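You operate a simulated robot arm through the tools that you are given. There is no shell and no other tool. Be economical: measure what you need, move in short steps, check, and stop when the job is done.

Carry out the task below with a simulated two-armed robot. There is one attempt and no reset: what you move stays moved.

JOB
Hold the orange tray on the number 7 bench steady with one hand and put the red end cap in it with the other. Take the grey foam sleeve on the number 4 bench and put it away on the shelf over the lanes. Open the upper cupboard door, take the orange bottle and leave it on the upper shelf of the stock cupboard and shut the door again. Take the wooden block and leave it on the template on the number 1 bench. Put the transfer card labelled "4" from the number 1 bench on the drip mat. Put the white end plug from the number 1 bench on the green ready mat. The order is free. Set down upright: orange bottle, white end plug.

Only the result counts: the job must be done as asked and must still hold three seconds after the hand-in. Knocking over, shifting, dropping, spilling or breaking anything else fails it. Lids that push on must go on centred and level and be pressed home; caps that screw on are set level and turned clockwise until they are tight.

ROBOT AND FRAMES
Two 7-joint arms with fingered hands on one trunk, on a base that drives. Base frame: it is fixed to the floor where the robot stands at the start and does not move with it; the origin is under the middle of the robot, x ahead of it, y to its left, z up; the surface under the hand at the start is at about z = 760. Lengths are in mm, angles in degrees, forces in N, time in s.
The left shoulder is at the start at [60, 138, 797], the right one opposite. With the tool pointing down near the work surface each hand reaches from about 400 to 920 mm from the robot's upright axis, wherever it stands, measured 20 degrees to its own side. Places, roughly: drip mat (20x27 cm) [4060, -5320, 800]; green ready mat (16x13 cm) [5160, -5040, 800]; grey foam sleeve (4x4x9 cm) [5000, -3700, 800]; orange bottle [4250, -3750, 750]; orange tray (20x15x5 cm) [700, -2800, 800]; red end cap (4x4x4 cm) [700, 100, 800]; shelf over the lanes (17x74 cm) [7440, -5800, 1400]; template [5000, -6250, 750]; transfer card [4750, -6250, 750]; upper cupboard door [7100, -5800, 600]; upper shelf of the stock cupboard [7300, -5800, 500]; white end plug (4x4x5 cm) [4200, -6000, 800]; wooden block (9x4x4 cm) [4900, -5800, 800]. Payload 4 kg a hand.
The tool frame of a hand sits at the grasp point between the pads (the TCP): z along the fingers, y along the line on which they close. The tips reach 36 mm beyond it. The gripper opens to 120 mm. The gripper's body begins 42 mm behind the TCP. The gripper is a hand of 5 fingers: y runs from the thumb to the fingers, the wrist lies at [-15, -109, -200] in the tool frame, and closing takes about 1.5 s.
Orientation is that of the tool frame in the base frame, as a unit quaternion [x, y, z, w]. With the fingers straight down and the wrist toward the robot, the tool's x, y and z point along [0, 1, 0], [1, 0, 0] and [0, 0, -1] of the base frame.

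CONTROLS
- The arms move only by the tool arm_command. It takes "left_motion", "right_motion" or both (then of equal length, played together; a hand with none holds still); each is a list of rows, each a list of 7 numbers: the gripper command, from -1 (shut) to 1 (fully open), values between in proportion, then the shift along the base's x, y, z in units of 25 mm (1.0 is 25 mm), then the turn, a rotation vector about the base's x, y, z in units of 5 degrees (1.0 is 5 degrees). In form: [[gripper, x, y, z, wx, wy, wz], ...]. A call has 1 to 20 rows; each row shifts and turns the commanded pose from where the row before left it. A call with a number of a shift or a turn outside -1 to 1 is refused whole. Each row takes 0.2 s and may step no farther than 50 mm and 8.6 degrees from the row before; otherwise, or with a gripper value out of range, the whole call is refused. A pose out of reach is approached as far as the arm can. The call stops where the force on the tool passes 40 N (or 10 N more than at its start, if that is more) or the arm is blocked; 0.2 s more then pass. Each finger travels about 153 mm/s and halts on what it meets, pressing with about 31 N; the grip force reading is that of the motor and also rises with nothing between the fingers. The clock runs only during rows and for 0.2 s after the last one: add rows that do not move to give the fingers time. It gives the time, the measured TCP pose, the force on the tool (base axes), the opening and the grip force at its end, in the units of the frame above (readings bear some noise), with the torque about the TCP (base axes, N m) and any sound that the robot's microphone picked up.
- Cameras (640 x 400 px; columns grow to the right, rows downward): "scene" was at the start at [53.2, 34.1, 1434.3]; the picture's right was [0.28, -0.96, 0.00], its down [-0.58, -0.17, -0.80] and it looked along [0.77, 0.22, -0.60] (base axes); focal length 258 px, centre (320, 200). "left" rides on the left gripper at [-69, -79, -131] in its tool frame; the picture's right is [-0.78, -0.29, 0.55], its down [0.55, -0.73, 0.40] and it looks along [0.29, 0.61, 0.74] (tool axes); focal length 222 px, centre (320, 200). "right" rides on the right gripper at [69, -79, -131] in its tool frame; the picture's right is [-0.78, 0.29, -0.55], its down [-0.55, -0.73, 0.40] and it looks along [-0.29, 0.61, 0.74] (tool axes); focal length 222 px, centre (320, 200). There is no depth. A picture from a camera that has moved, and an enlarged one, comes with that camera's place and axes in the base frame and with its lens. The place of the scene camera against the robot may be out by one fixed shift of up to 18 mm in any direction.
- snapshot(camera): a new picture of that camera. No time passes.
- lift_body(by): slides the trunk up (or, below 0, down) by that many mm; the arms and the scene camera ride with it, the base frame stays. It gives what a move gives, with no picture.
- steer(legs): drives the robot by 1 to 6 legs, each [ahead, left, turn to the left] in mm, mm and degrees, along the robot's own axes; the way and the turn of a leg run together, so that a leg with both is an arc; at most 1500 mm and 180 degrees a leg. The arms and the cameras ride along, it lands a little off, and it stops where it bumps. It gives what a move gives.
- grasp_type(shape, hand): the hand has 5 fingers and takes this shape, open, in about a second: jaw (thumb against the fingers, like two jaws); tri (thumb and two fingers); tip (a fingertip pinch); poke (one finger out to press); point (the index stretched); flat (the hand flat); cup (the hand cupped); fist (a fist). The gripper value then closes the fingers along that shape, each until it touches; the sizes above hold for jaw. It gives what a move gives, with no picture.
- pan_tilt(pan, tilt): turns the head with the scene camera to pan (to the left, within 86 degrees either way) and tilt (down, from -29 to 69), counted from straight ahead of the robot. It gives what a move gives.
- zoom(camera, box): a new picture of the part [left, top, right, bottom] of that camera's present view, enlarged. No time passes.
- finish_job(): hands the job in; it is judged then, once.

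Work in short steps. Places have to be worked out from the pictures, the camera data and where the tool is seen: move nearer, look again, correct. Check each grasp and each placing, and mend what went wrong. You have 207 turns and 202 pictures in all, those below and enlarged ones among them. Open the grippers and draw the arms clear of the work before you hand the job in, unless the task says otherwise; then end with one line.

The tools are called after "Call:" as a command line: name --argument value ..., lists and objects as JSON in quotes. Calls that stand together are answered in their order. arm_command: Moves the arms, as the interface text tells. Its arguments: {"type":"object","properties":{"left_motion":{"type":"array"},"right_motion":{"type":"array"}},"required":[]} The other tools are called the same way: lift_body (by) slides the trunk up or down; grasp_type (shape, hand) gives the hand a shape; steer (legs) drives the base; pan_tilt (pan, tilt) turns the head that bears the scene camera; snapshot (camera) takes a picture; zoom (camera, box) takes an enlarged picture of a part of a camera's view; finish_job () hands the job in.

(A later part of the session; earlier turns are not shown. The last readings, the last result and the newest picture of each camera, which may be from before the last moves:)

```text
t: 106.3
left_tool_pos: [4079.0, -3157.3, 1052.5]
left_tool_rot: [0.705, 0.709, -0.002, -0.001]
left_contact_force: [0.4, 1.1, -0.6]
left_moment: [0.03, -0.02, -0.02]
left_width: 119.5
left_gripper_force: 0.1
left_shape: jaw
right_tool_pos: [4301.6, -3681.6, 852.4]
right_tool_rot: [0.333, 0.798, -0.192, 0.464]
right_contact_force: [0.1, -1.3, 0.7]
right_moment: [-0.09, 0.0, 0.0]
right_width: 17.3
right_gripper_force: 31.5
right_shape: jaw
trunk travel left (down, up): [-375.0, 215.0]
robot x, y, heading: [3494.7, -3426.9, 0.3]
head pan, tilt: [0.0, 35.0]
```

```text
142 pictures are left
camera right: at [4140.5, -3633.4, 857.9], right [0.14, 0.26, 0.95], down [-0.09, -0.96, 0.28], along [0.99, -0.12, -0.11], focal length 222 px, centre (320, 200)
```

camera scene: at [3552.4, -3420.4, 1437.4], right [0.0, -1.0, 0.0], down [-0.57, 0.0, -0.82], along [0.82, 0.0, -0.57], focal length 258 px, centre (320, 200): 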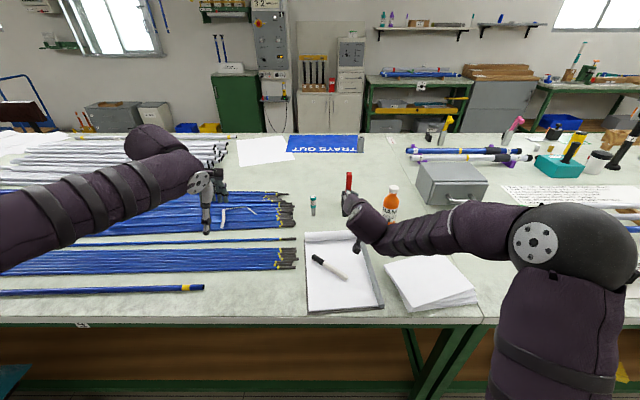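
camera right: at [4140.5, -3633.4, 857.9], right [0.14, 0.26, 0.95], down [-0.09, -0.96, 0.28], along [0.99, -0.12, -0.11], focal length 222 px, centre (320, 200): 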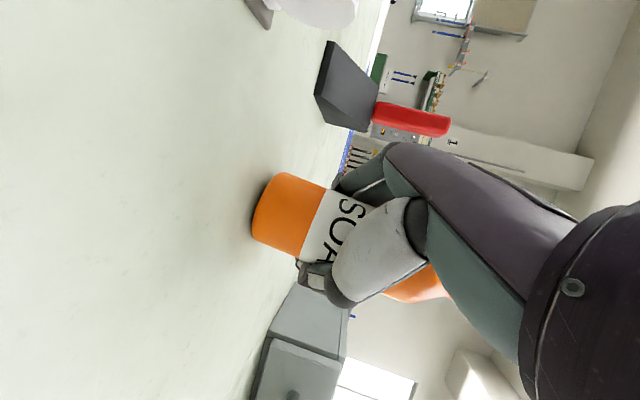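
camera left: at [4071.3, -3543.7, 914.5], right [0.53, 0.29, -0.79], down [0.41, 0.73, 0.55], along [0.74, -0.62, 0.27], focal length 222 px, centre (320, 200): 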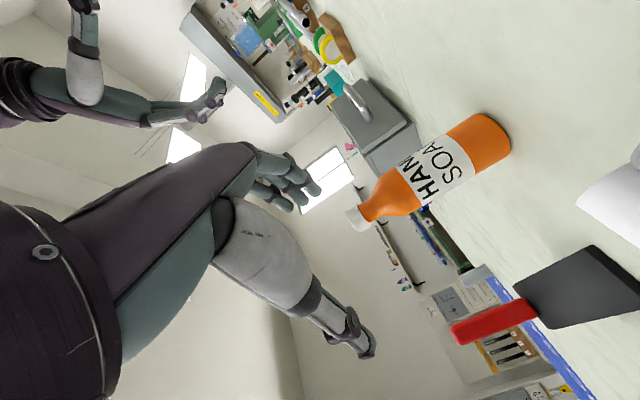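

Gripped. I lift slowly and check the bottle's attitude.

Call:
arm_command --right_motion '[[-1, 0, 0, 0.3, 0, 0, 0], [-1, 0, 0, 0.6, 0, 0, 0], [-1, 0, 0, 1, 0, 0, 0], [-1, -0.4, 0.3, 1, 0, 0, 0], [-1, -0.6, 0.3, 1, 0, 0, 0], [-1, -0.6, 0.3, 1, 0, 0, 0], [-1, -0.8, 0.3, 1, 0, 0, 0], [-1, -0.8, 0.3, 0.8, 0, 0, 0], [-1, 0, 0, 0, 0, 0, 0]]'

Call:
snapshot --camera "right"

Call:
snapshot --camera "scene"

```text
t: 108.3
left_tool_pos: [4080.1, -3159.0, 1051.9]
left_tool_rot: [0.706, 0.709, -0.002, 0.0]
left_contact_force: [-0.3, 0.3, -0.4]
left_moment: [-0.01, 0.02, -0.02]
left_width: 119.8
left_gripper_force: 0.1
left_shape: jaw
right_tool_pos: [4219.6, -3644.9, 1023.1]
right_tool_rot: [0.332, 0.798, -0.192, 0.464]
right_contact_force: [0.3, -0.3, -1.9]
right_moment: [-0.03, -0.01, 0.0]
right_width: 16.9
right_gripper_force: 31.3
right_shape: jaw
trunk travel left (down, up): [-375.0, 215.0]
robot x, y, heading: [3495.7, -3432.5, 0.2]
head pan, tilt: [0.0, 35.0]
```

```text
141 pictures are left
camera right: at [4059.6, -3596.5, 1028.1], right [0.14, 0.26, 0.95], down [-0.09, -0.96, 0.28], along [0.99, -0.12, -0.11], focal length 222 px, centre (320, 200)
```

right: 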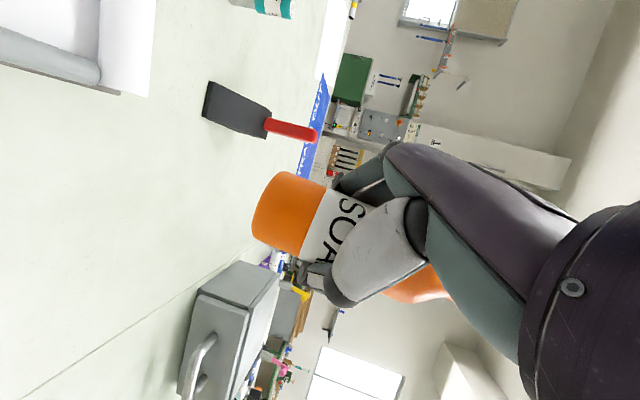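

```text
140 pictures are left
camera scene: at [3552.7, -3420.5, 1437.4], right [0.0, -1.0, 0.0], down [-0.57, 0.0, -0.82], along [0.82, 0.0, -0.57], focal length 258 px, centre (320, 200)
```

scene: 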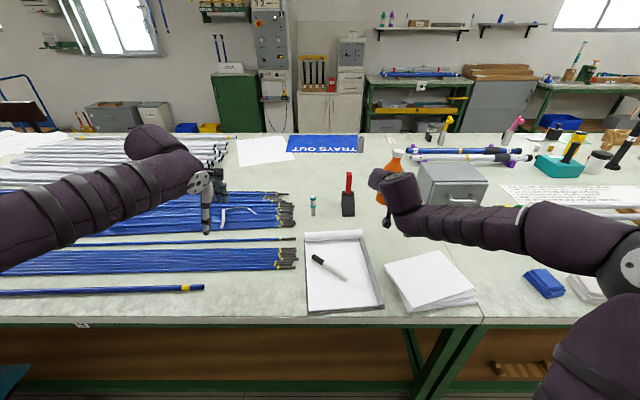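

The bottle is held (base ≈50 mm below the TCP). Next I back off from the bench and move right toward bench 1 for the white plug.

Call:
steer --legs '[[-450, 0, 0], [0, -1250, 0], [0, -1250, 0]]'

Call:
pan_tilt --pan 0 --tilt 30

Call:
snapshot --camera "scene"

Call:
zoom --camera "scene" --box '[180, 100, 460, 260]'

```text
t: 123.0
left_tool_pos: [3658.0, -5698.7, 1051.2]
left_tool_rot: [0.705, 0.709, -0.002, -0.001]
left_contact_force: [-0.7, 0.3, 0.1]
left_moment: [0.01, -0.01, -0.01]
left_width: 119.6
left_gripper_force: 0.1
left_shape: jaw
right_tool_pos: [3799.3, -6186.4, 1023.2]
right_tool_rot: [0.333, 0.798, -0.192, 0.465]
right_contact_force: [0.1, -0.4, -3.1]
right_moment: [-0.04, 0.01, -0.04]
right_width: 17.4
right_gripper_force: 31.3
right_shape: jaw
trunk travel left (down, up): [-375.0, 215.0]
robot x, y, heading: [3070.3, -5969.8, 0.3]
head pan, tilt: [0.0, 35.0]
```

```text
t: 123.7
left_tool_pos: [3657.8, -5698.4, 1050.9]
left_tool_rot: [0.706, 0.709, -0.002, -0.001]
left_contact_force: [-0.6, -0.1, -0.2]
left_moment: [0.02, 0.0, -0.04]
left_width: 119.9
left_gripper_force: 0.1
left_shape: jaw
right_tool_pos: [3798.1, -6186.4, 1023.1]
right_tool_rot: [0.332, 0.798, -0.192, 0.464]
right_contact_force: [0.3, -0.1, -2.4]
right_moment: [-0.05, -0.02, -0.04]
right_width: 17.3
right_gripper_force: 30.9
right_shape: jaw
trunk travel left (down, up): [-375.0, 215.0]
robot x, y, heading: [3074.9, -5971.1, 0.0]
head pan, tilt: [0.0, 30.0]
```

```text
139 pictures are left
camera scene: at [3132.8, -5960.8, 1445.2], right [0.0, -1.0, 0.0], down [-0.5, 0.0, -0.87], along [0.87, 0.0, -0.5], focal length 258 px, centre (320, 200)
```

scene: 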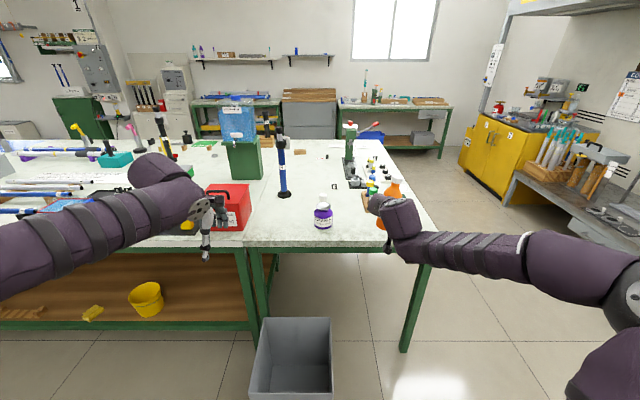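

```text
2.29 times, centred on (320, 180) of scene
camera zoom: at [3132.8, -5960.8, 1445.2], right [0.0, -1.0, 0.0], down [-0.5, 0.0, -0.87], along [0.87, 0.0, -0.5], focal length 590 px, centre (320, 246)
```

zoom: 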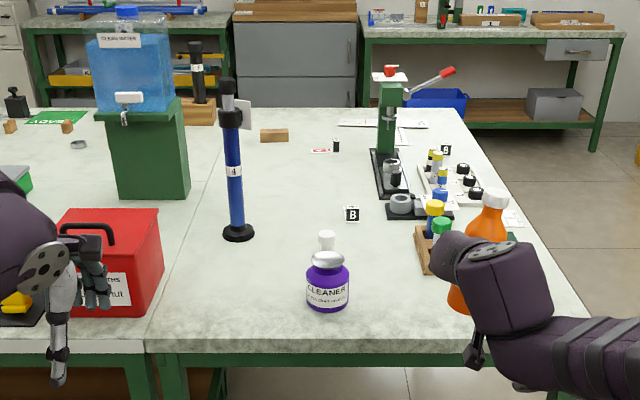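

The plug is at about [4235, -5978], behind the purple cleaner; the grey bin blocks the front left of it. I go to the right of the bin and then ahead, so the left hand can reach it.

Call:
steer --legs '[[0, -380, 0], [490, 0, 0]]'

Call:
pan_tilt --pan 15 --tilt 40

Call:
snapshot --camera "scene"

Call:
snapshot --camera "left"

```text
t: 128.6
left_tool_pos: [4160.6, -6080.9, 1051.4]
left_tool_rot: [0.707, 0.707, -0.002, 0.0]
left_contact_force: [-0.5, -0.4, 0.4]
left_moment: [0.03, 0.03, 0.03]
left_width: 119.7
left_gripper_force: 0.1
left_shape: jaw
right_tool_pos: [4298.3, -6568.5, 1022.2]
right_tool_rot: [0.335, 0.797, -0.193, 0.464]
right_contact_force: [0.0, -0.1, -3.8]
right_moment: [-0.04, -0.02, -0.01]
right_width: 17.2
right_gripper_force: 30.5
right_shape: jaw
trunk travel left (down, up): [-375.0, 215.0]
robot x, y, heading: [3573.8, -6350.7, -0.0]
head pan, tilt: [0.0, 30.0]
```

```text
t: 129.4
left_tool_pos: [4158.7, -6080.0, 1051.7]
left_tool_rot: [0.707, 0.707, -0.001, -0.001]
left_contact_force: [-0.3, 0.6, -0.6]
left_moment: [0.0, 0.02, -0.01]
left_width: 119.9
left_gripper_force: 0.0
left_shape: jaw
right_tool_pos: [4299.6, -6569.6, 1021.9]
right_tool_rot: [0.336, 0.797, -0.192, 0.465]
right_contact_force: [-0.2, -0.2, -4.1]
right_moment: [-0.02, -0.03, -0.02]
right_width: 17.2
right_gripper_force: 31.1
right_shape: jaw
trunk travel left (down, up): [-375.0, 215.0]
robot x, y, heading: [3573.4, -6347.5, -0.1]
head pan, tilt: [15.0, 40.0]
```

```text
137 pictures are left
camera scene: at [3625.9, -6318.4, 1429.9], right [0.26, -0.97, 0.0], down [-0.62, -0.16, -0.77], along [0.74, 0.2, -0.64], focal length 258 px, centre (320, 200)
```

scene: 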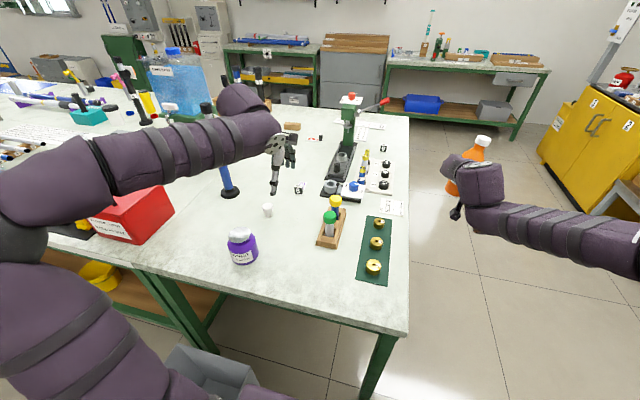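

```text
136 pictures are left
camera left: at [4081.7, -6149.6, 1183.3], right [-0.29, -0.79, -0.55], down [-0.74, 0.55, -0.4], along [0.61, 0.29, -0.74], focal length 222 px, centre (320, 200)
```

left: 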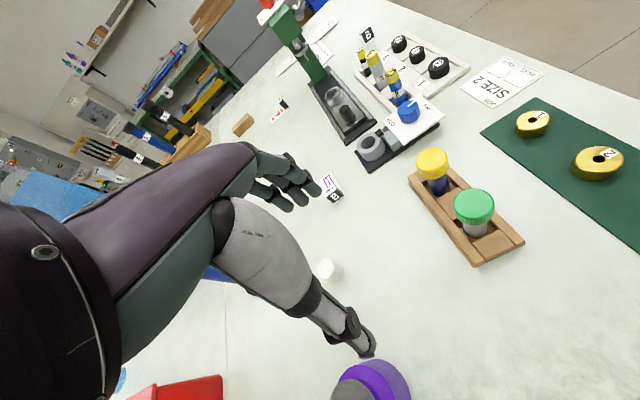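

Plug at [4230, -5978]. I move above it, go down part-way and verify.

Call:
arm_command --left_motion '[[1, 0.568, 0.816, 0, 0, 0, 0], [1, 0.568, 0.816, 0, 0, 0, 0], [1, 0.568, 0.816, -0.5, 0, 0, 0], [1, 0.568, 0.816, -0.8, 0, 0, 0], [1, 0.568, 0.816, -0.8, 0, 0, 0], [1, 0, 0, -1, 0, 0, 0], [1, 0, 0, -1, 0, 0, 0], [1, 0, 0, -1, 0, 0, 0], [1, 0, 0, -1, 0, 0, 0], [1, 0, 0, 0, 0, 0, 0]]'

Call:
snapshot --camera "left"

```text
t: 131.6
left_tool_pos: [4231.0, -5978.8, 898.8]
left_tool_rot: [0.707, 0.707, -0.002, 0.0]
left_contact_force: [-0.5, 0.1, 0.2]
left_moment: [0.01, 0.0, 0.01]
left_width: 119.9
left_gripper_force: 0.1
left_shape: jaw
right_tool_pos: [4299.7, -6569.7, 1022.1]
right_tool_rot: [0.336, 0.797, -0.192, 0.463]
right_contact_force: [0.4, 0.5, -3.1]
right_moment: [-0.02, -0.03, 0.03]
right_width: 17.2
right_gripper_force: 30.2
right_shape: jaw
trunk travel left (down, up): [-375.0, 215.0]
robot x, y, heading: [3572.2, -6350.0, 0.1]
head pan, tilt: [15.0, 40.0]
```

```text
135 pictures are left
camera left: at [4152.9, -6046.6, 1030.3], right [-0.29, -0.79, -0.54], down [-0.74, 0.55, -0.4], along [0.61, 0.29, -0.74], focal length 222 px, centre (320, 200)
```

left: 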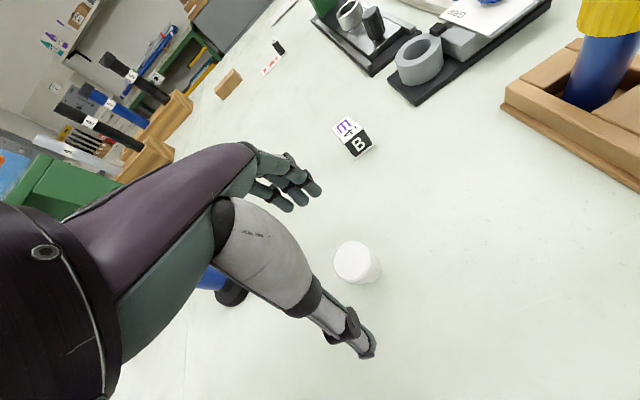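

Aligned. I descend to z≈845, close and lift.

Call:
arm_command --left_motion '[[1, -0.08, 0, -0.8, 0, 0, 0], [1, 0, 0, -0.8, 0, 0, 0], [1, 0, 0, -0.55, 0, 0, 0], [1, 0, 0, 0, 0, 0, 0], [0.4, 0, 0, 0, 0, 0, 0], [0, 0, 0, 0, 0, 0, 0], [-0.4, 0, 0, 0, 0, 0, 0], [-1, 0, 0, 0, 0, 0, 0], [-1, 0, 0, 0, 0, 0, 0], [-1, 0, 0, 0, 0, 0, 0], [-1, 0, 0, 0, 0, 0, 0], [-1, 0, 0, 0.4, 0, 0, 0], [-1, 0, 0, 0.8, 0, 0, 0], [-1, 0, 0, 1, 0, 0, 0], [-1, 0, 0, 1, 0, 0, 0], [-1, 0, 0, 1, 0, 0, 0]]'

Call:
snapshot --camera "left"

```text
t: 135.0
left_tool_pos: [4230.4, -5978.1, 952.1]
left_tool_rot: [0.707, 0.707, -0.002, 0.0]
left_contact_force: [-0.2, 0.7, -0.4]
left_moment: [0.02, 0.03, 0.0]
left_width: 17.8
left_gripper_force: 30.7
left_shape: jaw
right_tool_pos: [4298.3, -6568.2, 1023.4]
right_tool_rot: [0.336, 0.797, -0.193, 0.464]
right_contact_force: [0.2, 0.7, -3.4]
right_moment: [-0.03, -0.01, 0.01]
right_width: 17.1
right_gripper_force: 31.1
right_shape: jaw
trunk travel left (down, up): [-375.0, 215.0]
robot x, y, heading: [3571.8, -6349.3, -0.2]
head pan, tilt: [15.0, 40.0]
```

```text
134 pictures are left
camera left: at [4151.0, -6047.6, 1083.7], right [-0.29, -0.79, -0.55], down [-0.74, 0.55, -0.4], along [0.61, 0.29, -0.74], focal length 222 px, centre (320, 200)
```

left: 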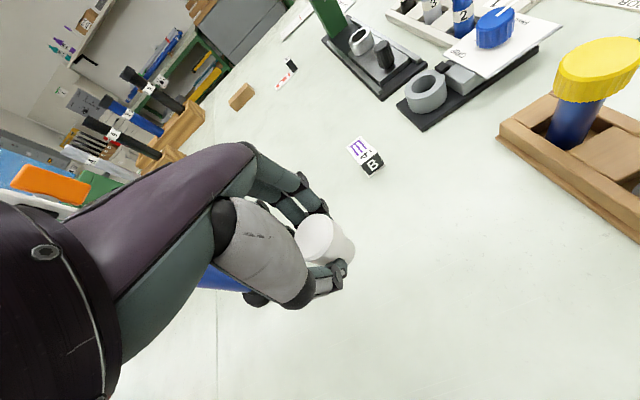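

Both objects are held. I raise the left hand and drive around the right end of bench 1 (lane y≈-6950), then look.

Call:
arm_command --left_motion '[[-1, 0, 0, 1, 0, 0, 0], [-1, 0, -0.8, 1, 0, 0, 0], [-1, 0, -0.8, 1, 0, 0, 0], [-1, 0, -0.8, 1, 0, 0, 0], [-1, 0, 0, 0, 0, 0, 0]]'

Call:
steer --legs '[[0, -600, 0], [1400, 0, 0]]'

Call:
pan_tilt --pan 70 --tilt 35

Call:
snapshot --camera "scene"

Call:
pan_tilt --pan 5 --tilt 25

Call:
snapshot --camera "scene"

```text
t: 136.2
left_tool_pos: [4227.9, -6041.0, 1051.6]
left_tool_rot: [0.707, 0.707, -0.002, 0.0]
left_contact_force: [0.7, -0.4, 0.5]
left_moment: [0.02, 0.02, 0.02]
left_width: 17.9
left_gripper_force: 30.8
left_shape: jaw
right_tool_pos: [4297.9, -6569.0, 1023.1]
right_tool_rot: [0.335, 0.797, -0.193, 0.464]
right_contact_force: [-0.5, 0.4, -3.1]
right_moment: [-0.03, 0.0, 0.04]
right_width: 17.3
right_gripper_force: 30.5
right_shape: jaw
trunk travel left (down, up): [-375.0, 215.0]
robot x, y, heading: [3574.1, -6347.3, -0.2]
head pan, tilt: [15.0, 40.0]
```

```text
t: 146.2
left_tool_pos: [5607.4, -6679.8, 1050.5]
left_tool_rot: [0.712, 0.702, -0.001, 0.0]
left_contact_force: [0.5, -0.1, -0.2]
left_moment: [0.04, -0.03, 0.01]
left_width: 17.6
left_gripper_force: 31.1
left_shape: jaw
right_tool_pos: [5671.2, -7210.4, 1022.9]
right_tool_rot: [0.34, 0.795, -0.196, 0.463]
right_contact_force: [-0.4, -0.7, -3.4]
right_moment: [-0.05, 0.01, 0.01]
right_width: 17.2
right_gripper_force: 30.6
right_shape: jaw
trunk travel left (down, up): [-375.0, 215.0]
robot x, y, heading: [4949.7, -6983.0, -0.9]
head pan, tilt: [15.0, 40.0]
```

```text
t: 147.4
left_tool_pos: [5607.9, -6681.2, 1051.1]
left_tool_rot: [0.712, 0.702, -0.002, -0.001]
left_contact_force: [-0.3, 0.1, -0.8]
left_moment: [0.01, -0.01, 0.04]
left_width: 17.4
left_gripper_force: 30.5
left_shape: jaw
right_tool_pos: [5670.9, -7209.8, 1023.1]
right_tool_rot: [0.341, 0.795, -0.196, 0.462]
right_contact_force: [-0.2, 0.1, -2.8]
right_moment: [-0.04, 0.0, 0.01]
right_width: 17.1
right_gripper_force: 31.3
right_shape: jaw
trunk travel left (down, up): [-375.0, 215.0]
robot x, y, heading: [4947.7, -6983.3, -0.7]
head pan, tilt: [70.0, 35.0]
```

```text
133 pictures are left
camera scene: at [4951.1, -6888.2, 1437.4], right [0.93, -0.36, 0.0], down [-0.21, -0.54, -0.82], along [0.29, 0.76, -0.57], focal length 258 px, centre (320, 200)
```

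scene: 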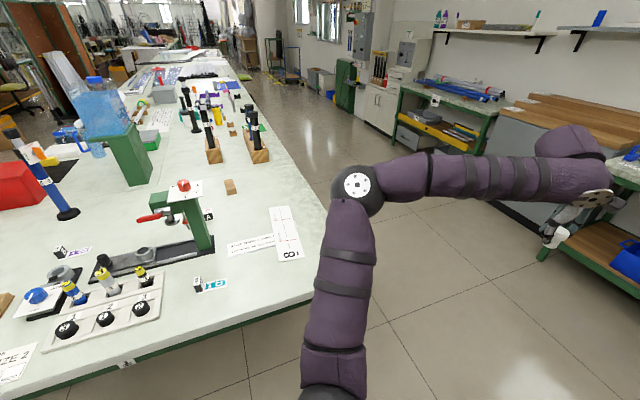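

```text
t: 148.8
left_tool_pos: [5608.6, -6680.7, 1050.8]
left_tool_rot: [0.712, 0.702, -0.001, 0.0]
left_contact_force: [0.9, 0.9, -1.2]
left_moment: [0.0, -0.04, -0.01]
left_width: 17.8
left_gripper_force: 30.6
left_shape: jaw
right_tool_pos: [5671.7, -7210.3, 1022.7]
right_tool_rot: [0.341, 0.794, -0.196, 0.463]
right_contact_force: [0.3, -0.2, -2.4]
right_moment: [-0.04, -0.03, 0.01]
right_width: 17.2
right_gripper_force: 30.7
right_shape: jaw
trunk travel left (down, up): [-375.0, 215.0]
robot x, y, heading: [4949.3, -6977.3, -1.0]
head pan, tilt: [5.0, 25.0]
```

```text
132 pictures are left
camera scene: at [5011.5, -6963.8, 1453.2], right [0.07, -1.0, 0.0], down [-0.42, -0.03, -0.91], along [0.9, 0.07, -0.42], focal length 258 px, centre (320, 200)
```

scene: 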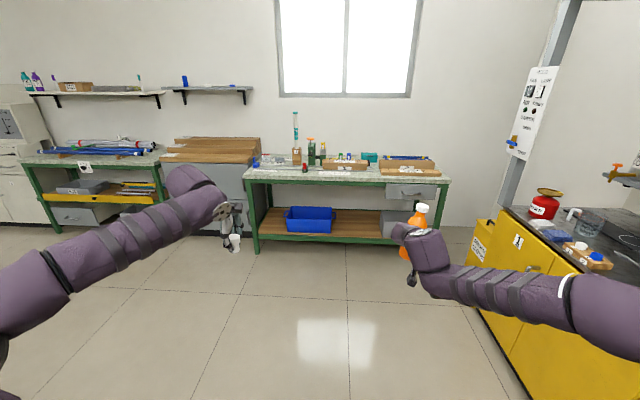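

I note the template sheets at about [5080, -6200]. I raise and draw in the bottle hand a bit, then drive on, turn round to face the bench's back side, and move along it.

Call:
arm_command --right_motion '[[-1, -0.8, 0.2, 0.8, 0, 0, 0], [-1, -0.8, 0.2, 0.8, 0, 0, 0], [-1, -0.8, 0.2, 0.8, 0, 0, 0], [-1, -0.8, 0.2, 0.8, 0, 0, 0], [-1, 0, 0, 0, 0, 0, 0]]'

Call:
steer --legs '[[1050, 0, 1], [0, 0, 180], [0, 1500, 0]]'

Call:
pan_tilt --pan 0 --tilt 35

Call:
snapshot --camera "scene"

```text
t: 149.9
left_tool_pos: [5608.1, -6681.7, 1050.2]
left_tool_rot: [0.712, 0.702, -0.002, -0.001]
left_contact_force: [-1.2, 0.9, 0.3]
left_moment: [0.01, 0.04, -0.01]
left_width: 17.6
left_gripper_force: 30.8
left_shape: jaw
right_tool_pos: [5589.4, -7191.4, 1102.1]
right_tool_rot: [0.341, 0.795, -0.196, 0.462]
right_contact_force: [-0.4, -0.8, -3.7]
right_moment: [-0.03, 0.01, 0.03]
right_width: 17.1
right_gripper_force: 31.4
right_shape: jaw
trunk travel left (down, up): [-375.0, 215.0]
robot x, y, heading: [4950.5, -6981.1, -0.8]
head pan, tilt: [5.0, 25.0]
```

```text
t: 166.3
left_tool_pos: [5428.4, -7976.5, 1050.3]
left_tool_rot: [0.738, -0.674, 0.001, -0.002]
left_contact_force: [0.2, 1.3, 0.8]
left_moment: [-0.03, 0.01, 0.01]
left_width: 17.4
left_gripper_force: 30.9
left_shape: jaw
right_tool_pos: [5394.9, -7468.0, 1100.7]
right_tool_rot: [0.812, -0.298, -0.472, -0.171]
right_contact_force: [0.2, 1.8, -3.1]
right_moment: [0.01, 0.02, 0.06]
right_width: 16.8
right_gripper_force: 31.0
right_shape: jaw
trunk travel left (down, up): [-375.0, 215.0]
robot x, y, heading: [6048.4, -7617.6, -174.9]
head pan, tilt: [5.0, 25.0]
stopped in leg 3: the robot was blocked; the commanded pose is now the measured one
```

```text
t: 167.0
left_tool_pos: [5428.6, -7980.9, 1048.7]
left_tool_rot: [0.739, -0.674, 0.001, -0.003]
left_contact_force: [-0.1, 0.2, -0.7]
left_moment: [-0.03, -0.03, -0.03]
left_width: 17.1
left_gripper_force: 31.0
left_shape: jaw
right_tool_pos: [5395.9, -7471.8, 1101.9]
right_tool_rot: [0.813, -0.297, -0.472, -0.17]
right_contact_force: [0.2, 0.1, -3.4]
right_moment: [0.02, -0.03, -0.02]
right_width: 16.9
right_gripper_force: 31.2
right_shape: jaw
trunk travel left (down, up): [-375.0, 215.0]
robot x, y, heading: [6051.6, -7609.8, -175.2]
head pan, tilt: [0.0, 35.0]
```

```text
131 pictures are left
camera scene: at [5994.5, -7606.9, 1437.5], right [-0.08, 1.0, 0.0], down [0.57, 0.05, -0.82], along [-0.82, -0.07, -0.57], focal length 258 px, centre (320, 200)
```

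scene: 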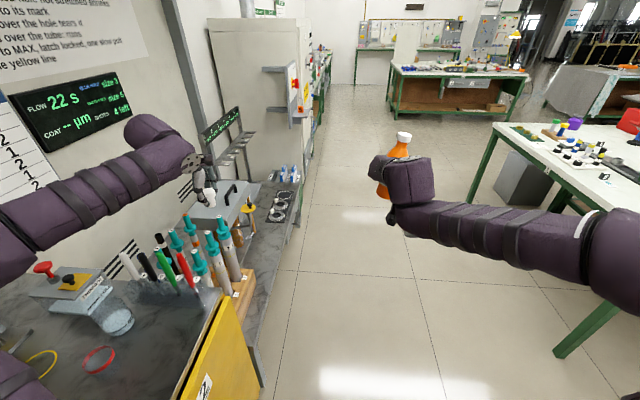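

I strafed the wrong way (left now means -y) and the base met the yellow cabinet; nothing seems to have fallen. I move straight back right, then correct heading.

Call:
steer --legs '[[0, -700, 0], [0, 0, -4.8]]'

Call:
pan_tilt --pan 55 --tilt 25

Call:
snapshot --camera "scene"

Call:
pan_tilt --pan -40 --tilt 30

Call:
snapshot --camera "scene"

```text
t: 171.4
left_tool_pos: [5339.0, -7217.3, 1048.9]
left_tool_rot: [0.708, -0.706, 0.002, -0.003]
left_contact_force: [0.5, -0.4, -0.9]
left_moment: [-0.04, 0.0, 0.01]
left_width: 17.5
left_gripper_force: 30.9
left_shape: jaw
right_tool_pos: [5352.7, -6707.5, 1103.3]
right_tool_rot: [0.798, -0.333, -0.464, -0.192]
right_contact_force: [0.5, 0.9, -3.4]
right_moment: [0.03, 0.0, -0.03]
right_width: 16.6
right_gripper_force: 31.1
right_shape: jaw
trunk travel left (down, up): [-375.0, 215.0]
robot x, y, heading: [5991.0, -6905.9, 179.9]
head pan, tilt: [0.0, 35.0]
```

```text
t: 172.6
left_tool_pos: [5339.6, -7216.9, 1049.5]
left_tool_rot: [0.709, -0.705, 0.001, -0.004]
left_contact_force: [0.5, -0.7, -0.6]
left_moment: [0.01, -0.03, 0.01]
left_width: 17.4
left_gripper_force: 31.3
left_shape: jaw
right_tool_pos: [5353.0, -6707.9, 1103.2]
right_tool_rot: [0.797, -0.333, -0.465, -0.192]
right_contact_force: [-0.5, -0.8, -2.3]
right_moment: [-0.02, -0.01, 0.0]
right_width: 16.8
right_gripper_force: 31.2
right_shape: jaw
trunk travel left (down, up): [-375.0, 215.0]
robot x, y, heading: [5993.9, -6910.6, 179.9]
head pan, tilt: [55.0, 25.0]
```

```text
130 pictures are left
camera scene: at [5970.7, -6971.7, 1453.2], right [-0.82, 0.58, 0.0], down [0.24, 0.34, -0.91], along [-0.52, -0.74, -0.42], focal length 258 px, centre (320, 200)
```

scene: 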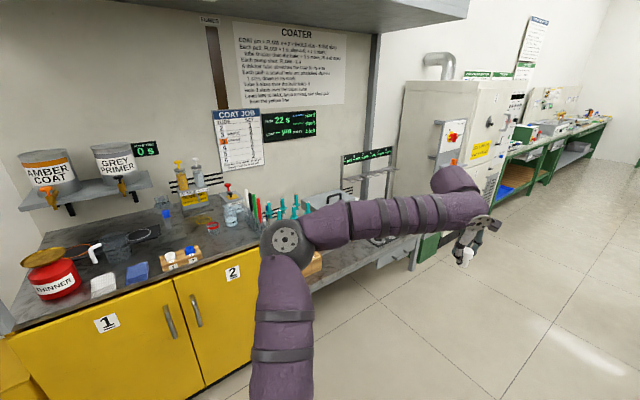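

```text
t: 174.3
left_tool_pos: [5339.4, -7217.3, 1049.2]
left_tool_rot: [0.708, -0.706, 0.002, -0.004]
left_contact_force: [0.6, 0.4, -0.7]
left_moment: [0.0, 0.01, 0.0]
left_width: 17.3
left_gripper_force: 31.3
left_shape: jaw
right_tool_pos: [5353.1, -6708.9, 1102.7]
right_tool_rot: [0.798, -0.333, -0.465, -0.192]
right_contact_force: [0.3, 0.2, -3.3]
right_moment: [0.03, 0.01, 0.0]
right_width: 16.3
right_gripper_force: 31.1
right_shape: jaw
trunk travel left (down, up): [-375.0, 215.0]
robot x, y, heading: [5994.1, -6908.5, 179.8]
head pan, tilt: [-40.0, 30.0]
```

```text
129 pictures are left
camera scene: at [5955.0, -6838.1, 1445.2], right [0.65, 0.76, 0.0], down [0.38, -0.32, -0.87], along [-0.66, 0.56, -0.5], focal length 258 px, centre (320, 200)
```

scene: 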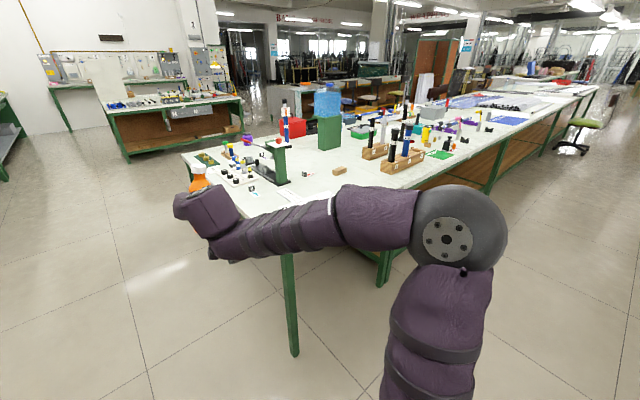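

All looks intact. The green mat is visible at ≈[5160, -5035]. I strafe right (+y) along the bench's back side to y≈-4850.

Call:
steer --legs '[[0, -1030, 0], [0, -1030, 0]]'

Call:
pan_tilt --pan 10 --tilt 38

Call:
snapshot --camera "scene"

Call:
snapshot --camera "left"

```text
t: 184.5
left_tool_pos: [5317.3, -5178.7, 1050.3]
left_tool_rot: [0.714, -0.7, 0.002, -0.003]
left_contact_force: [-0.1, -0.3, -0.6]
left_moment: [0.0, 0.02, 0.01]
left_width: 17.5
left_gripper_force: 31.3
left_shape: jaw
right_tool_pos: [5322.6, -4669.1, 1102.3]
right_tool_rot: [0.801, -0.326, -0.465, -0.188]
right_contact_force: [0.9, -0.5, -3.3]
right_moment: [0.02, -0.01, -0.01]
right_width: 16.9
right_gripper_force: 30.7
right_shape: jaw
trunk travel left (down, up): [-375.0, 215.0]
robot x, y, heading: [5967.1, -4853.5, -179.2]
head pan, tilt: [-40.0, 30.0]
```

```text
t: 185.7
left_tool_pos: [5317.1, -5179.9, 1049.2]
left_tool_rot: [0.714, -0.7, 0.002, -0.003]
left_contact_force: [0.2, 0.3, -0.2]
left_moment: [0.01, 0.01, 0.01]
left_width: 17.3
left_gripper_force: 31.4
left_shape: jaw
right_tool_pos: [5321.9, -4668.9, 1103.7]
right_tool_rot: [0.801, -0.325, -0.467, -0.188]
right_contact_force: [0.3, -0.8, -2.5]
right_moment: [0.03, 0.02, 0.02]
right_width: 16.5
right_gripper_force: 31.3
right_shape: jaw
trunk travel left (down, up): [-375.0, 215.0]
robot x, y, heading: [5965.7, -4855.8, -179.1]
head pan, tilt: [10.0, 38.0]
```

```text
128 pictures are left
camera scene: at [5911.9, -4862.2, 1432.9], right [-0.18, 0.98, 0.0], down [0.61, 0.11, -0.79], along [-0.77, -0.15, -0.62], focal length 258 px, centre (320, 200)
```

scene: 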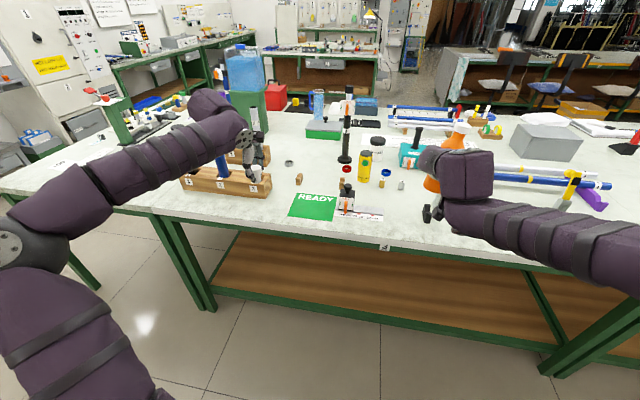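

```text
127 pictures are left
camera left: at [5394.9, -5107.9, 1181.1], right [0.28, 0.79, -0.54], down [0.75, -0.53, -0.39], along [-0.6, -0.3, -0.74], focal length 222 px, centre (320, 200)
```

left: 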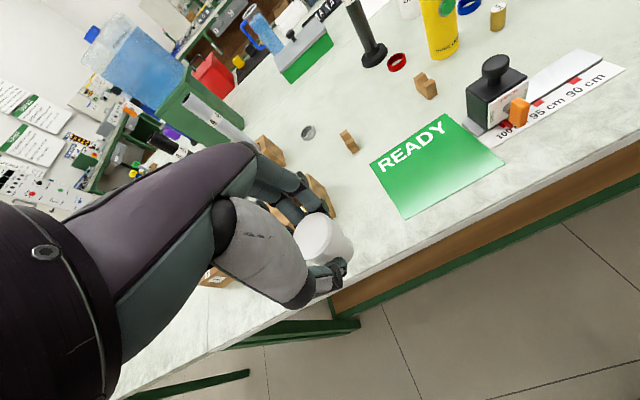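

The READY mat centre is at [5165, -5035]. I move the plug above it, down to z≈900, and check.

Call:
arm_command --left_motion '[[-1, -0.87, 0.823, -0.4, 0, 0, 0], [-1, -0.87, 0.823, -0.4, 0, 0, 0], [-1, -0.87, 0.823, -0.4, 0, 0, 0], [-1, -0.87, 0.823, -0.4, 0, 0, 0], [-1, -0.87, 0.823, -0.8, 0, 0, 0], [-1, -0.87, 0.823, -0.8, 0, 0, 0], [-1, -0.87, 0.823, -0.8, 0, 0, 0], [-1, 0, 0, -0.9, 0, 0, 0], [-1, 0, 0, -0.9, 0, 0, 0], [-1, 0, 0, 0, 0, 0, 0]]'

Call:
snapshot --camera "left"

Call:
zoom --camera "scene" --box '[240, 130, 400, 230]'

```text
t: 187.9
left_tool_pos: [5284.6, -5159.2, 970.8]
left_tool_rot: [0.714, -0.7, 0.0, -0.004]
left_contact_force: [-0.1, 0.2, 0.2]
left_moment: [0.02, 0.0, -0.03]
left_width: 17.2
left_gripper_force: 31.0
left_shape: jaw
left hand out of reach, approached as far as the arm can: row 2, 3, 4, 5, 6, 7
right_tool_pos: [5322.0, -4670.1, 1103.9]
right_tool_rot: [0.801, -0.326, -0.465, -0.187]
right_contact_force: [-1.0, -0.1, -2.7]
right_moment: [0.09, 0.0, -0.01]
right_width: 16.9
right_gripper_force: 30.4
right_shape: jaw
trunk travel left (down, up): [-375.0, 215.0]
robot x, y, heading: [5968.3, -4859.0, -179.4]
head pan, tilt: [10.0, 38.0]
```

```text
126 pictures are left
camera left: at [5361.4, -5087.8, 1102.5], right [0.28, 0.79, -0.54], down [0.75, -0.53, -0.39], along [-0.6, -0.3, -0.74], focal length 222 px, centre (320, 200)
```

left: 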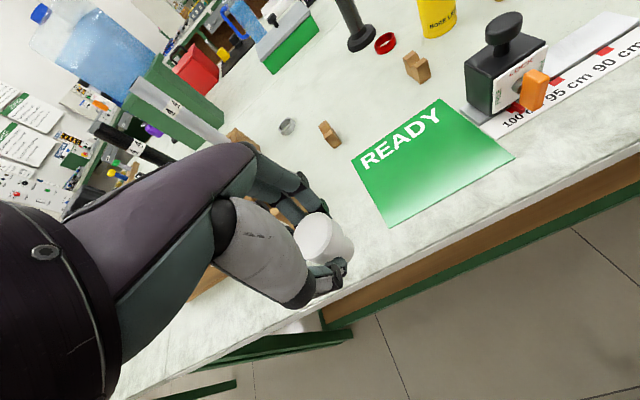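

```text
4.00 times, centred on (320, 180) of scene
camera zoom: at [5911.8, -4862.4, 1432.8], right [-0.19, 0.98, 0.0], down [0.61, 0.11, -0.79], along [-0.77, -0.15, -0.62], focal length 1033 px, centre (320, 280)
```

zoom: 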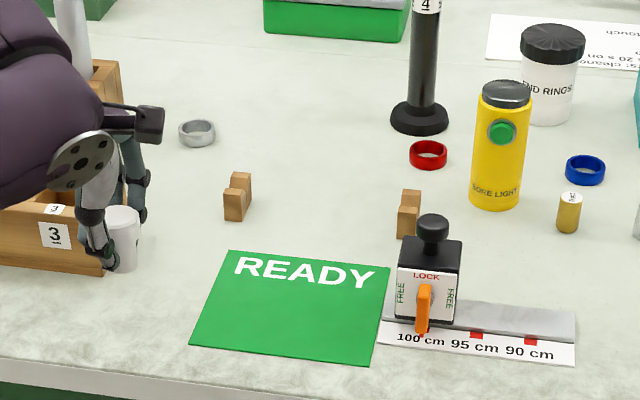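

The reach is short by a bit. I raise the hand, shift it away from the stand, and drive 140 mm closer.

Call:
arm_command --left_motion '[[-1, 0, 0.6, 0.9, 0, 0, 0], [-1, 0.2, 0.8, 0.9, 0, 0, 0], [-1, 0.3, 0.8, 0.5, 0, 0, 0], [-1, 0.3, 0.8, 0, 0, 0, 0], [-1, 0, 0, 0, 0, 0, 0]]'

Call:
steer --legs '[[140, 0, -0.6]]'

Call:
snapshot --camera "left"

```text
t: 189.1
left_tool_pos: [5304.7, -5118.1, 1029.9]
left_tool_rot: [0.716, -0.698, -0.001, -0.003]
left_contact_force: [-0.3, 0.3, 0.1]
left_moment: [0.04, -0.03, 0.01]
left_width: 17.0
left_gripper_force: 31.1
left_shape: jaw
left hand out of reach, approached as far as the arm can: row 2, 3, 4
right_tool_pos: [5322.1, -4669.0, 1102.3]
right_tool_rot: [0.801, -0.327, -0.466, -0.187]
right_contact_force: [0.5, -0.3, -3.0]
right_moment: [0.02, 0.03, -0.02]
right_width: 16.8
right_gripper_force: 31.0
right_shape: jaw
trunk travel left (down, up): [-375.0, 215.0]
robot x, y, heading: [5967.8, -4855.1, -178.9]
head pan, tilt: [10.0, 38.0]
```

```text
t: 190.4
left_tool_pos: [5164.8, -5114.4, 1028.9]
left_tool_rot: [0.712, -0.702, 0.001, -0.004]
left_contact_force: [-0.2, -0.4, 0.3]
left_moment: [-0.01, -0.01, -0.03]
left_width: 17.2
left_gripper_force: 31.3
left_shape: jaw
right_tool_pos: [5185.9, -4664.6, 1102.1]
right_tool_rot: [0.8, -0.329, -0.465, -0.189]
right_contact_force: [0.0, 0.1, -3.8]
right_moment: [0.04, -0.01, 0.02]
right_width: 16.7
right_gripper_force: 31.1
right_shape: jaw
trunk travel left (down, up): [-375.0, 215.0]
robot x, y, heading: [5829.8, -4854.7, -179.6]
head pan, tilt: [10.0, 38.0]
```

```text
124 pictures are left
camera left: at [5242.0, -5044.3, 1160.9], right [0.28, 0.79, -0.54], down [0.75, -0.54, -0.4], along [-0.6, -0.29, -0.74], focal length 222 px, centre (320, 200)
```

left: 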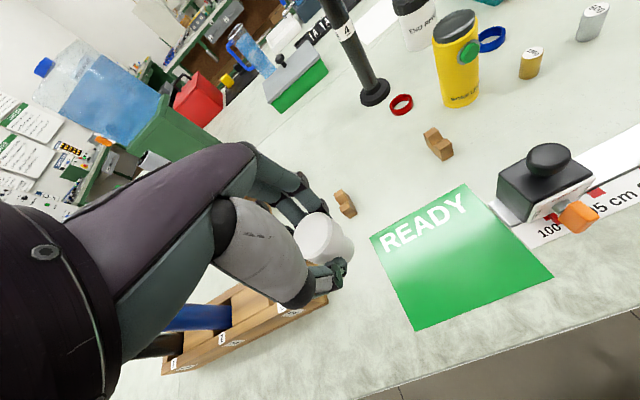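

Reach is fine now. I move 79 mm sideways over the mat centre and lower to z≈900.

Call:
arm_command --left_motion '[[-1, 0, 0.8, 0, 0, 0, 0], [-1, 0, 0.8, 0, 0, 0, 0], [-1, 0, 0.8, -0.5, 0, 0, 0], [-1, 0, 0.77, -0.9, 0, 0, 0], [-1, 0, 0, -0.9, 0, 0, 0], [-1, 0, 0, -0.9, 0, 0, 0], [-1, 0, 0, -0.9, 0, 0, 0], [-1, 0, 0, -0.9, 0, 0, 0], [-1, 0, 0, 0, 0, 0, 0]]'

Call:
snapshot --camera "left"

Call:
zoom --camera "scene" --box '[240, 150, 400, 250]'

```text
t: 192.4
left_tool_pos: [5167.1, -5092.7, 905.6]
left_tool_rot: [0.713, -0.702, 0.0, -0.003]
left_contact_force: [-0.7, 0.4, 0.2]
left_moment: [-0.02, 0.0, 0.01]
left_width: 17.3
left_gripper_force: 30.8
left_shape: jaw
left hand out of reach, approached as far as the arm can: row 1, 2, 3
right_tool_pos: [5186.9, -4664.9, 1102.6]
right_tool_rot: [0.8, -0.329, -0.466, -0.189]
right_contact_force: [-0.2, 0.0, -3.0]
right_moment: [0.07, 0.01, 0.01]
right_width: 16.6
right_gripper_force: 31.0
right_shape: jaw
trunk travel left (down, up): [-375.0, 215.0]
robot x, y, heading: [5829.7, -4860.5, -179.6]
head pan, tilt: [10.0, 38.0]
```

```text
123 pictures are left
camera left: at [5244.6, -5021.7, 1037.9], right [0.28, 0.79, -0.54], down [0.75, -0.54, -0.4], along [-0.6, -0.29, -0.74], focal length 222 px, centre (320, 200)
```

left: 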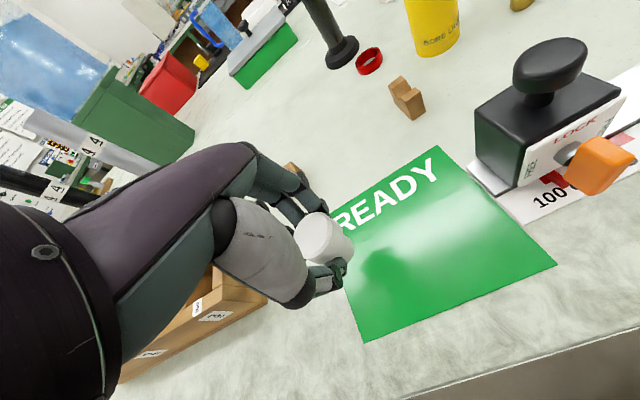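

```text
4.00 times, centred on (320, 200) of scene
camera zoom: at [5774.4, -4863.0, 1432.9], right [-0.18, 0.98, 0.0], down [0.61, 0.11, -0.79], along [-0.78, -0.14, -0.62], focal length 1033 px, centre (320, 200)
```

zoom: 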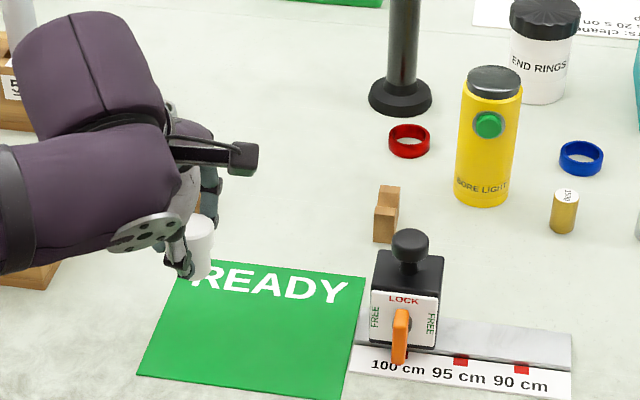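

At this height the lateral motion should work; I shift the remaining 57 mm in y.

Call:
arm_command --left_motion '[[-1, 0, 0.57, 0, 0, 0, 0], [-1, 0, 0.57, 0, 0, 0, 0], [-1, 0, 0.57, 0, 0, 0, 0], [-1, 0, 0.57, 0, 0, 0, 0], [-1, 0, 0, 0, 0, 0, 0]]'

Call:
snapshot --camera "left"

```text
t: 193.6
left_tool_pos: [5173.1, -5051.8, 904.9]
left_tool_rot: [0.714, -0.7, -0.001, -0.003]
left_contact_force: [0.0, 0.0, -0.5]
left_moment: [0.02, 0.0, 0.01]
left_width: 17.3
left_gripper_force: 31.5
left_shape: jaw
left hand out of reach, approached as far as the arm can: row 3, 4
right_tool_pos: [5186.7, -4664.9, 1101.4]
right_tool_rot: [0.8, -0.328, -0.466, -0.189]
right_contact_force: [0.5, 0.0, -3.1]
right_moment: [0.02, -0.01, 0.06]
right_width: 17.1
right_gripper_force: 31.5
right_shape: jaw
trunk travel left (down, up): [-375.0, 215.0]
robot x, y, heading: [5831.4, -4856.3, -179.7]
head pan, tilt: [10.0, 38.0]
```

```text
121 pictures are left
camera left: at [5251.3, -4982.1, 1036.7], right [0.28, 0.79, -0.54], down [0.75, -0.53, -0.4], along [-0.6, -0.29, -0.74], focal length 222 px, centre (320, 200)
```

left: 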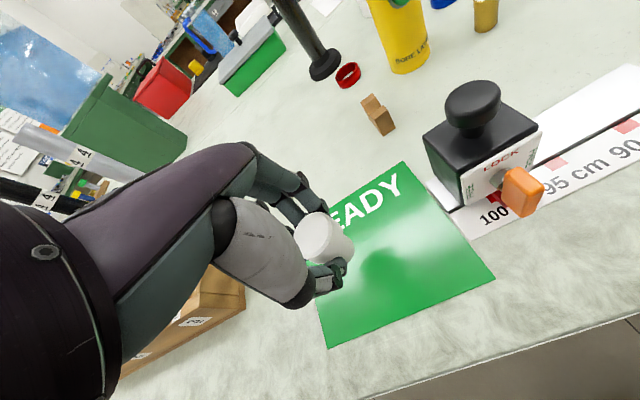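

The plug at [5173, -5052] is well inside the mat. I lower it to the mat.

Call:
arm_command --left_motion '[[-1, 0, 0, -0.7, 0, 0, 0], [-1, 0, 0, -0.7, 0, 0, 0], [-1, 0, 0, -0.6, 0, 0, 0], [-1, 0, 0, -0.2, 0, 0, 0], [-1, 0, 0, 0, 0, 0, 0]]'

Call:
snapshot --camera "left"

Call:
zoom --camera "scene" --box '[240, 150, 400, 250]'

```text
t: 194.8
left_tool_pos: [5174.9, -5052.1, 848.3]
left_tool_rot: [0.713, -0.702, -0.001, -0.003]
left_contact_force: [-0.1, -0.1, -0.8]
left_moment: [0.02, 0.02, -0.03]
left_width: 17.1
left_gripper_force: 30.9
left_shape: jaw
right_tool_pos: [5186.4, -4665.4, 1102.4]
right_tool_rot: [0.8, -0.329, -0.466, -0.189]
right_contact_force: [-0.3, 0.4, -3.1]
right_moment: [0.02, -0.04, 0.02]
right_width: 16.7
right_gripper_force: 31.0
right_shape: jaw
trunk travel left (down, up): [-375.0, 215.0]
robot x, y, heading: [5832.9, -4855.1, -179.6]
head pan, tilt: [10.0, 38.0]
```

```text
120 pictures are left
camera left: at [5251.7, -4981.3, 980.0], right [0.28, 0.79, -0.54], down [0.75, -0.54, -0.4], along [-0.6, -0.29, -0.74], focal length 222 px, centre (320, 200)
```

left: 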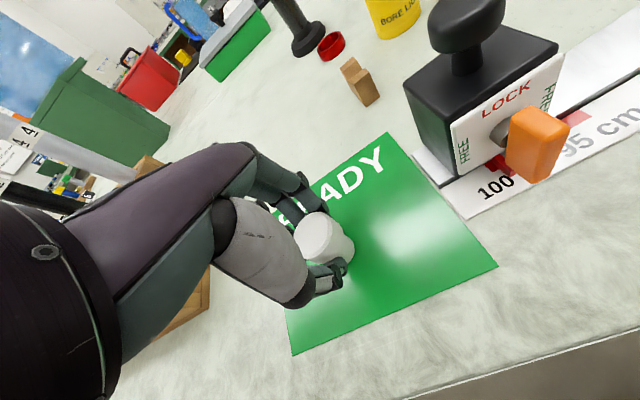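

```text
4.00 times, centred on (320, 200) of scene
camera zoom: at [5774.4, -4863.0, 1432.8], right [-0.18, 0.98, 0.0], down [0.61, 0.11, -0.79], along [-0.78, -0.14, -0.62], focal length 1033 px, centre (320, 200)
```

zoom: 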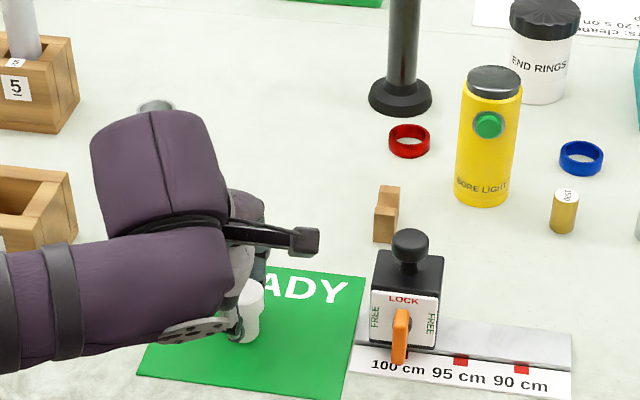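

Almost touching. I lower 2 mm, open slowly, and rise straight up.

Call:
arm_command --left_motion '[[-1, 0, 0, -0.1, 0, 0, 0], [-1, 0, 0, 0, 0, 0, 0], [-0.7, 0, 0, 0, 0, 0, 0], [-0.4, 0, 0, 0, 0, 0, 0], [-0.2, 0, 0, 0, 0, 0, 0], [0, 0, 0, 0, 0, 0, 0], [0.2, 0, 0, 0, 0, 0, 0], [0.2, 0, 0, 0, 0, 0, 0], [0.2, 0, 0, 0.4, 0, 0, 0], [0.2, 0, 0, 0.8, 0, 0, 0], [0.2, 0, 0, 1, 0, 0, 0], [0.2, 0, 0, 1, 0, 0, 0], [0.2, 0, 0, 1, 0, 0, 0], [0.2, 0, 0, 0, 0, 0, 0]]'

Call:
snapshot --camera "left"

```text
t: 197.8
left_tool_pos: [5174.8, -5068.7, 954.6]
left_tool_rot: [0.713, -0.701, 0.0, -0.003]
left_contact_force: [0.9, -0.3, 0.1]
left_moment: [-0.01, 0.0, -0.02]
left_width: 71.9
left_gripper_force: 0.1
left_shape: jaw
left hand out of reach, approached as far as the arm can: row 12, 13
right_tool_pos: [5186.0, -4665.5, 1101.8]
right_tool_rot: [0.799, -0.329, -0.466, -0.19]
right_contact_force: [-0.5, 0.3, -3.3]
right_moment: [0.03, 0.03, -0.03]
right_width: 16.7
right_gripper_force: 31.2
right_shape: jaw
trunk travel left (down, up): [-375.0, 215.0]
robot x, y, heading: [5828.4, -4856.5, -179.6]
head pan, tilt: [10.0, 38.0]
```

```text
118 pictures are left
camera left: at [5252.9, -4997.6, 1087.2], right [0.28, 0.79, -0.54], down [0.75, -0.54, -0.4], along [-0.6, -0.29, -0.74], focal length 222 px, centre (320, 200)
```

left: 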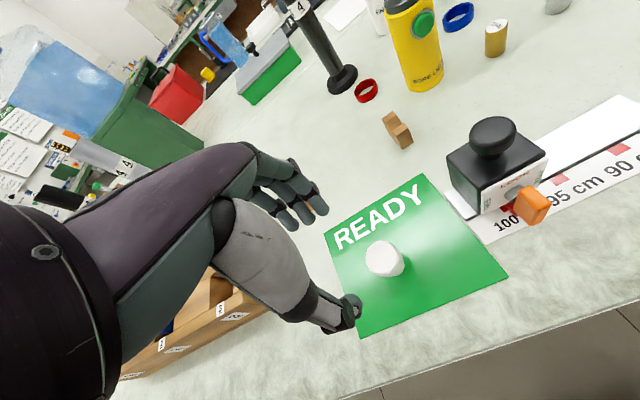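

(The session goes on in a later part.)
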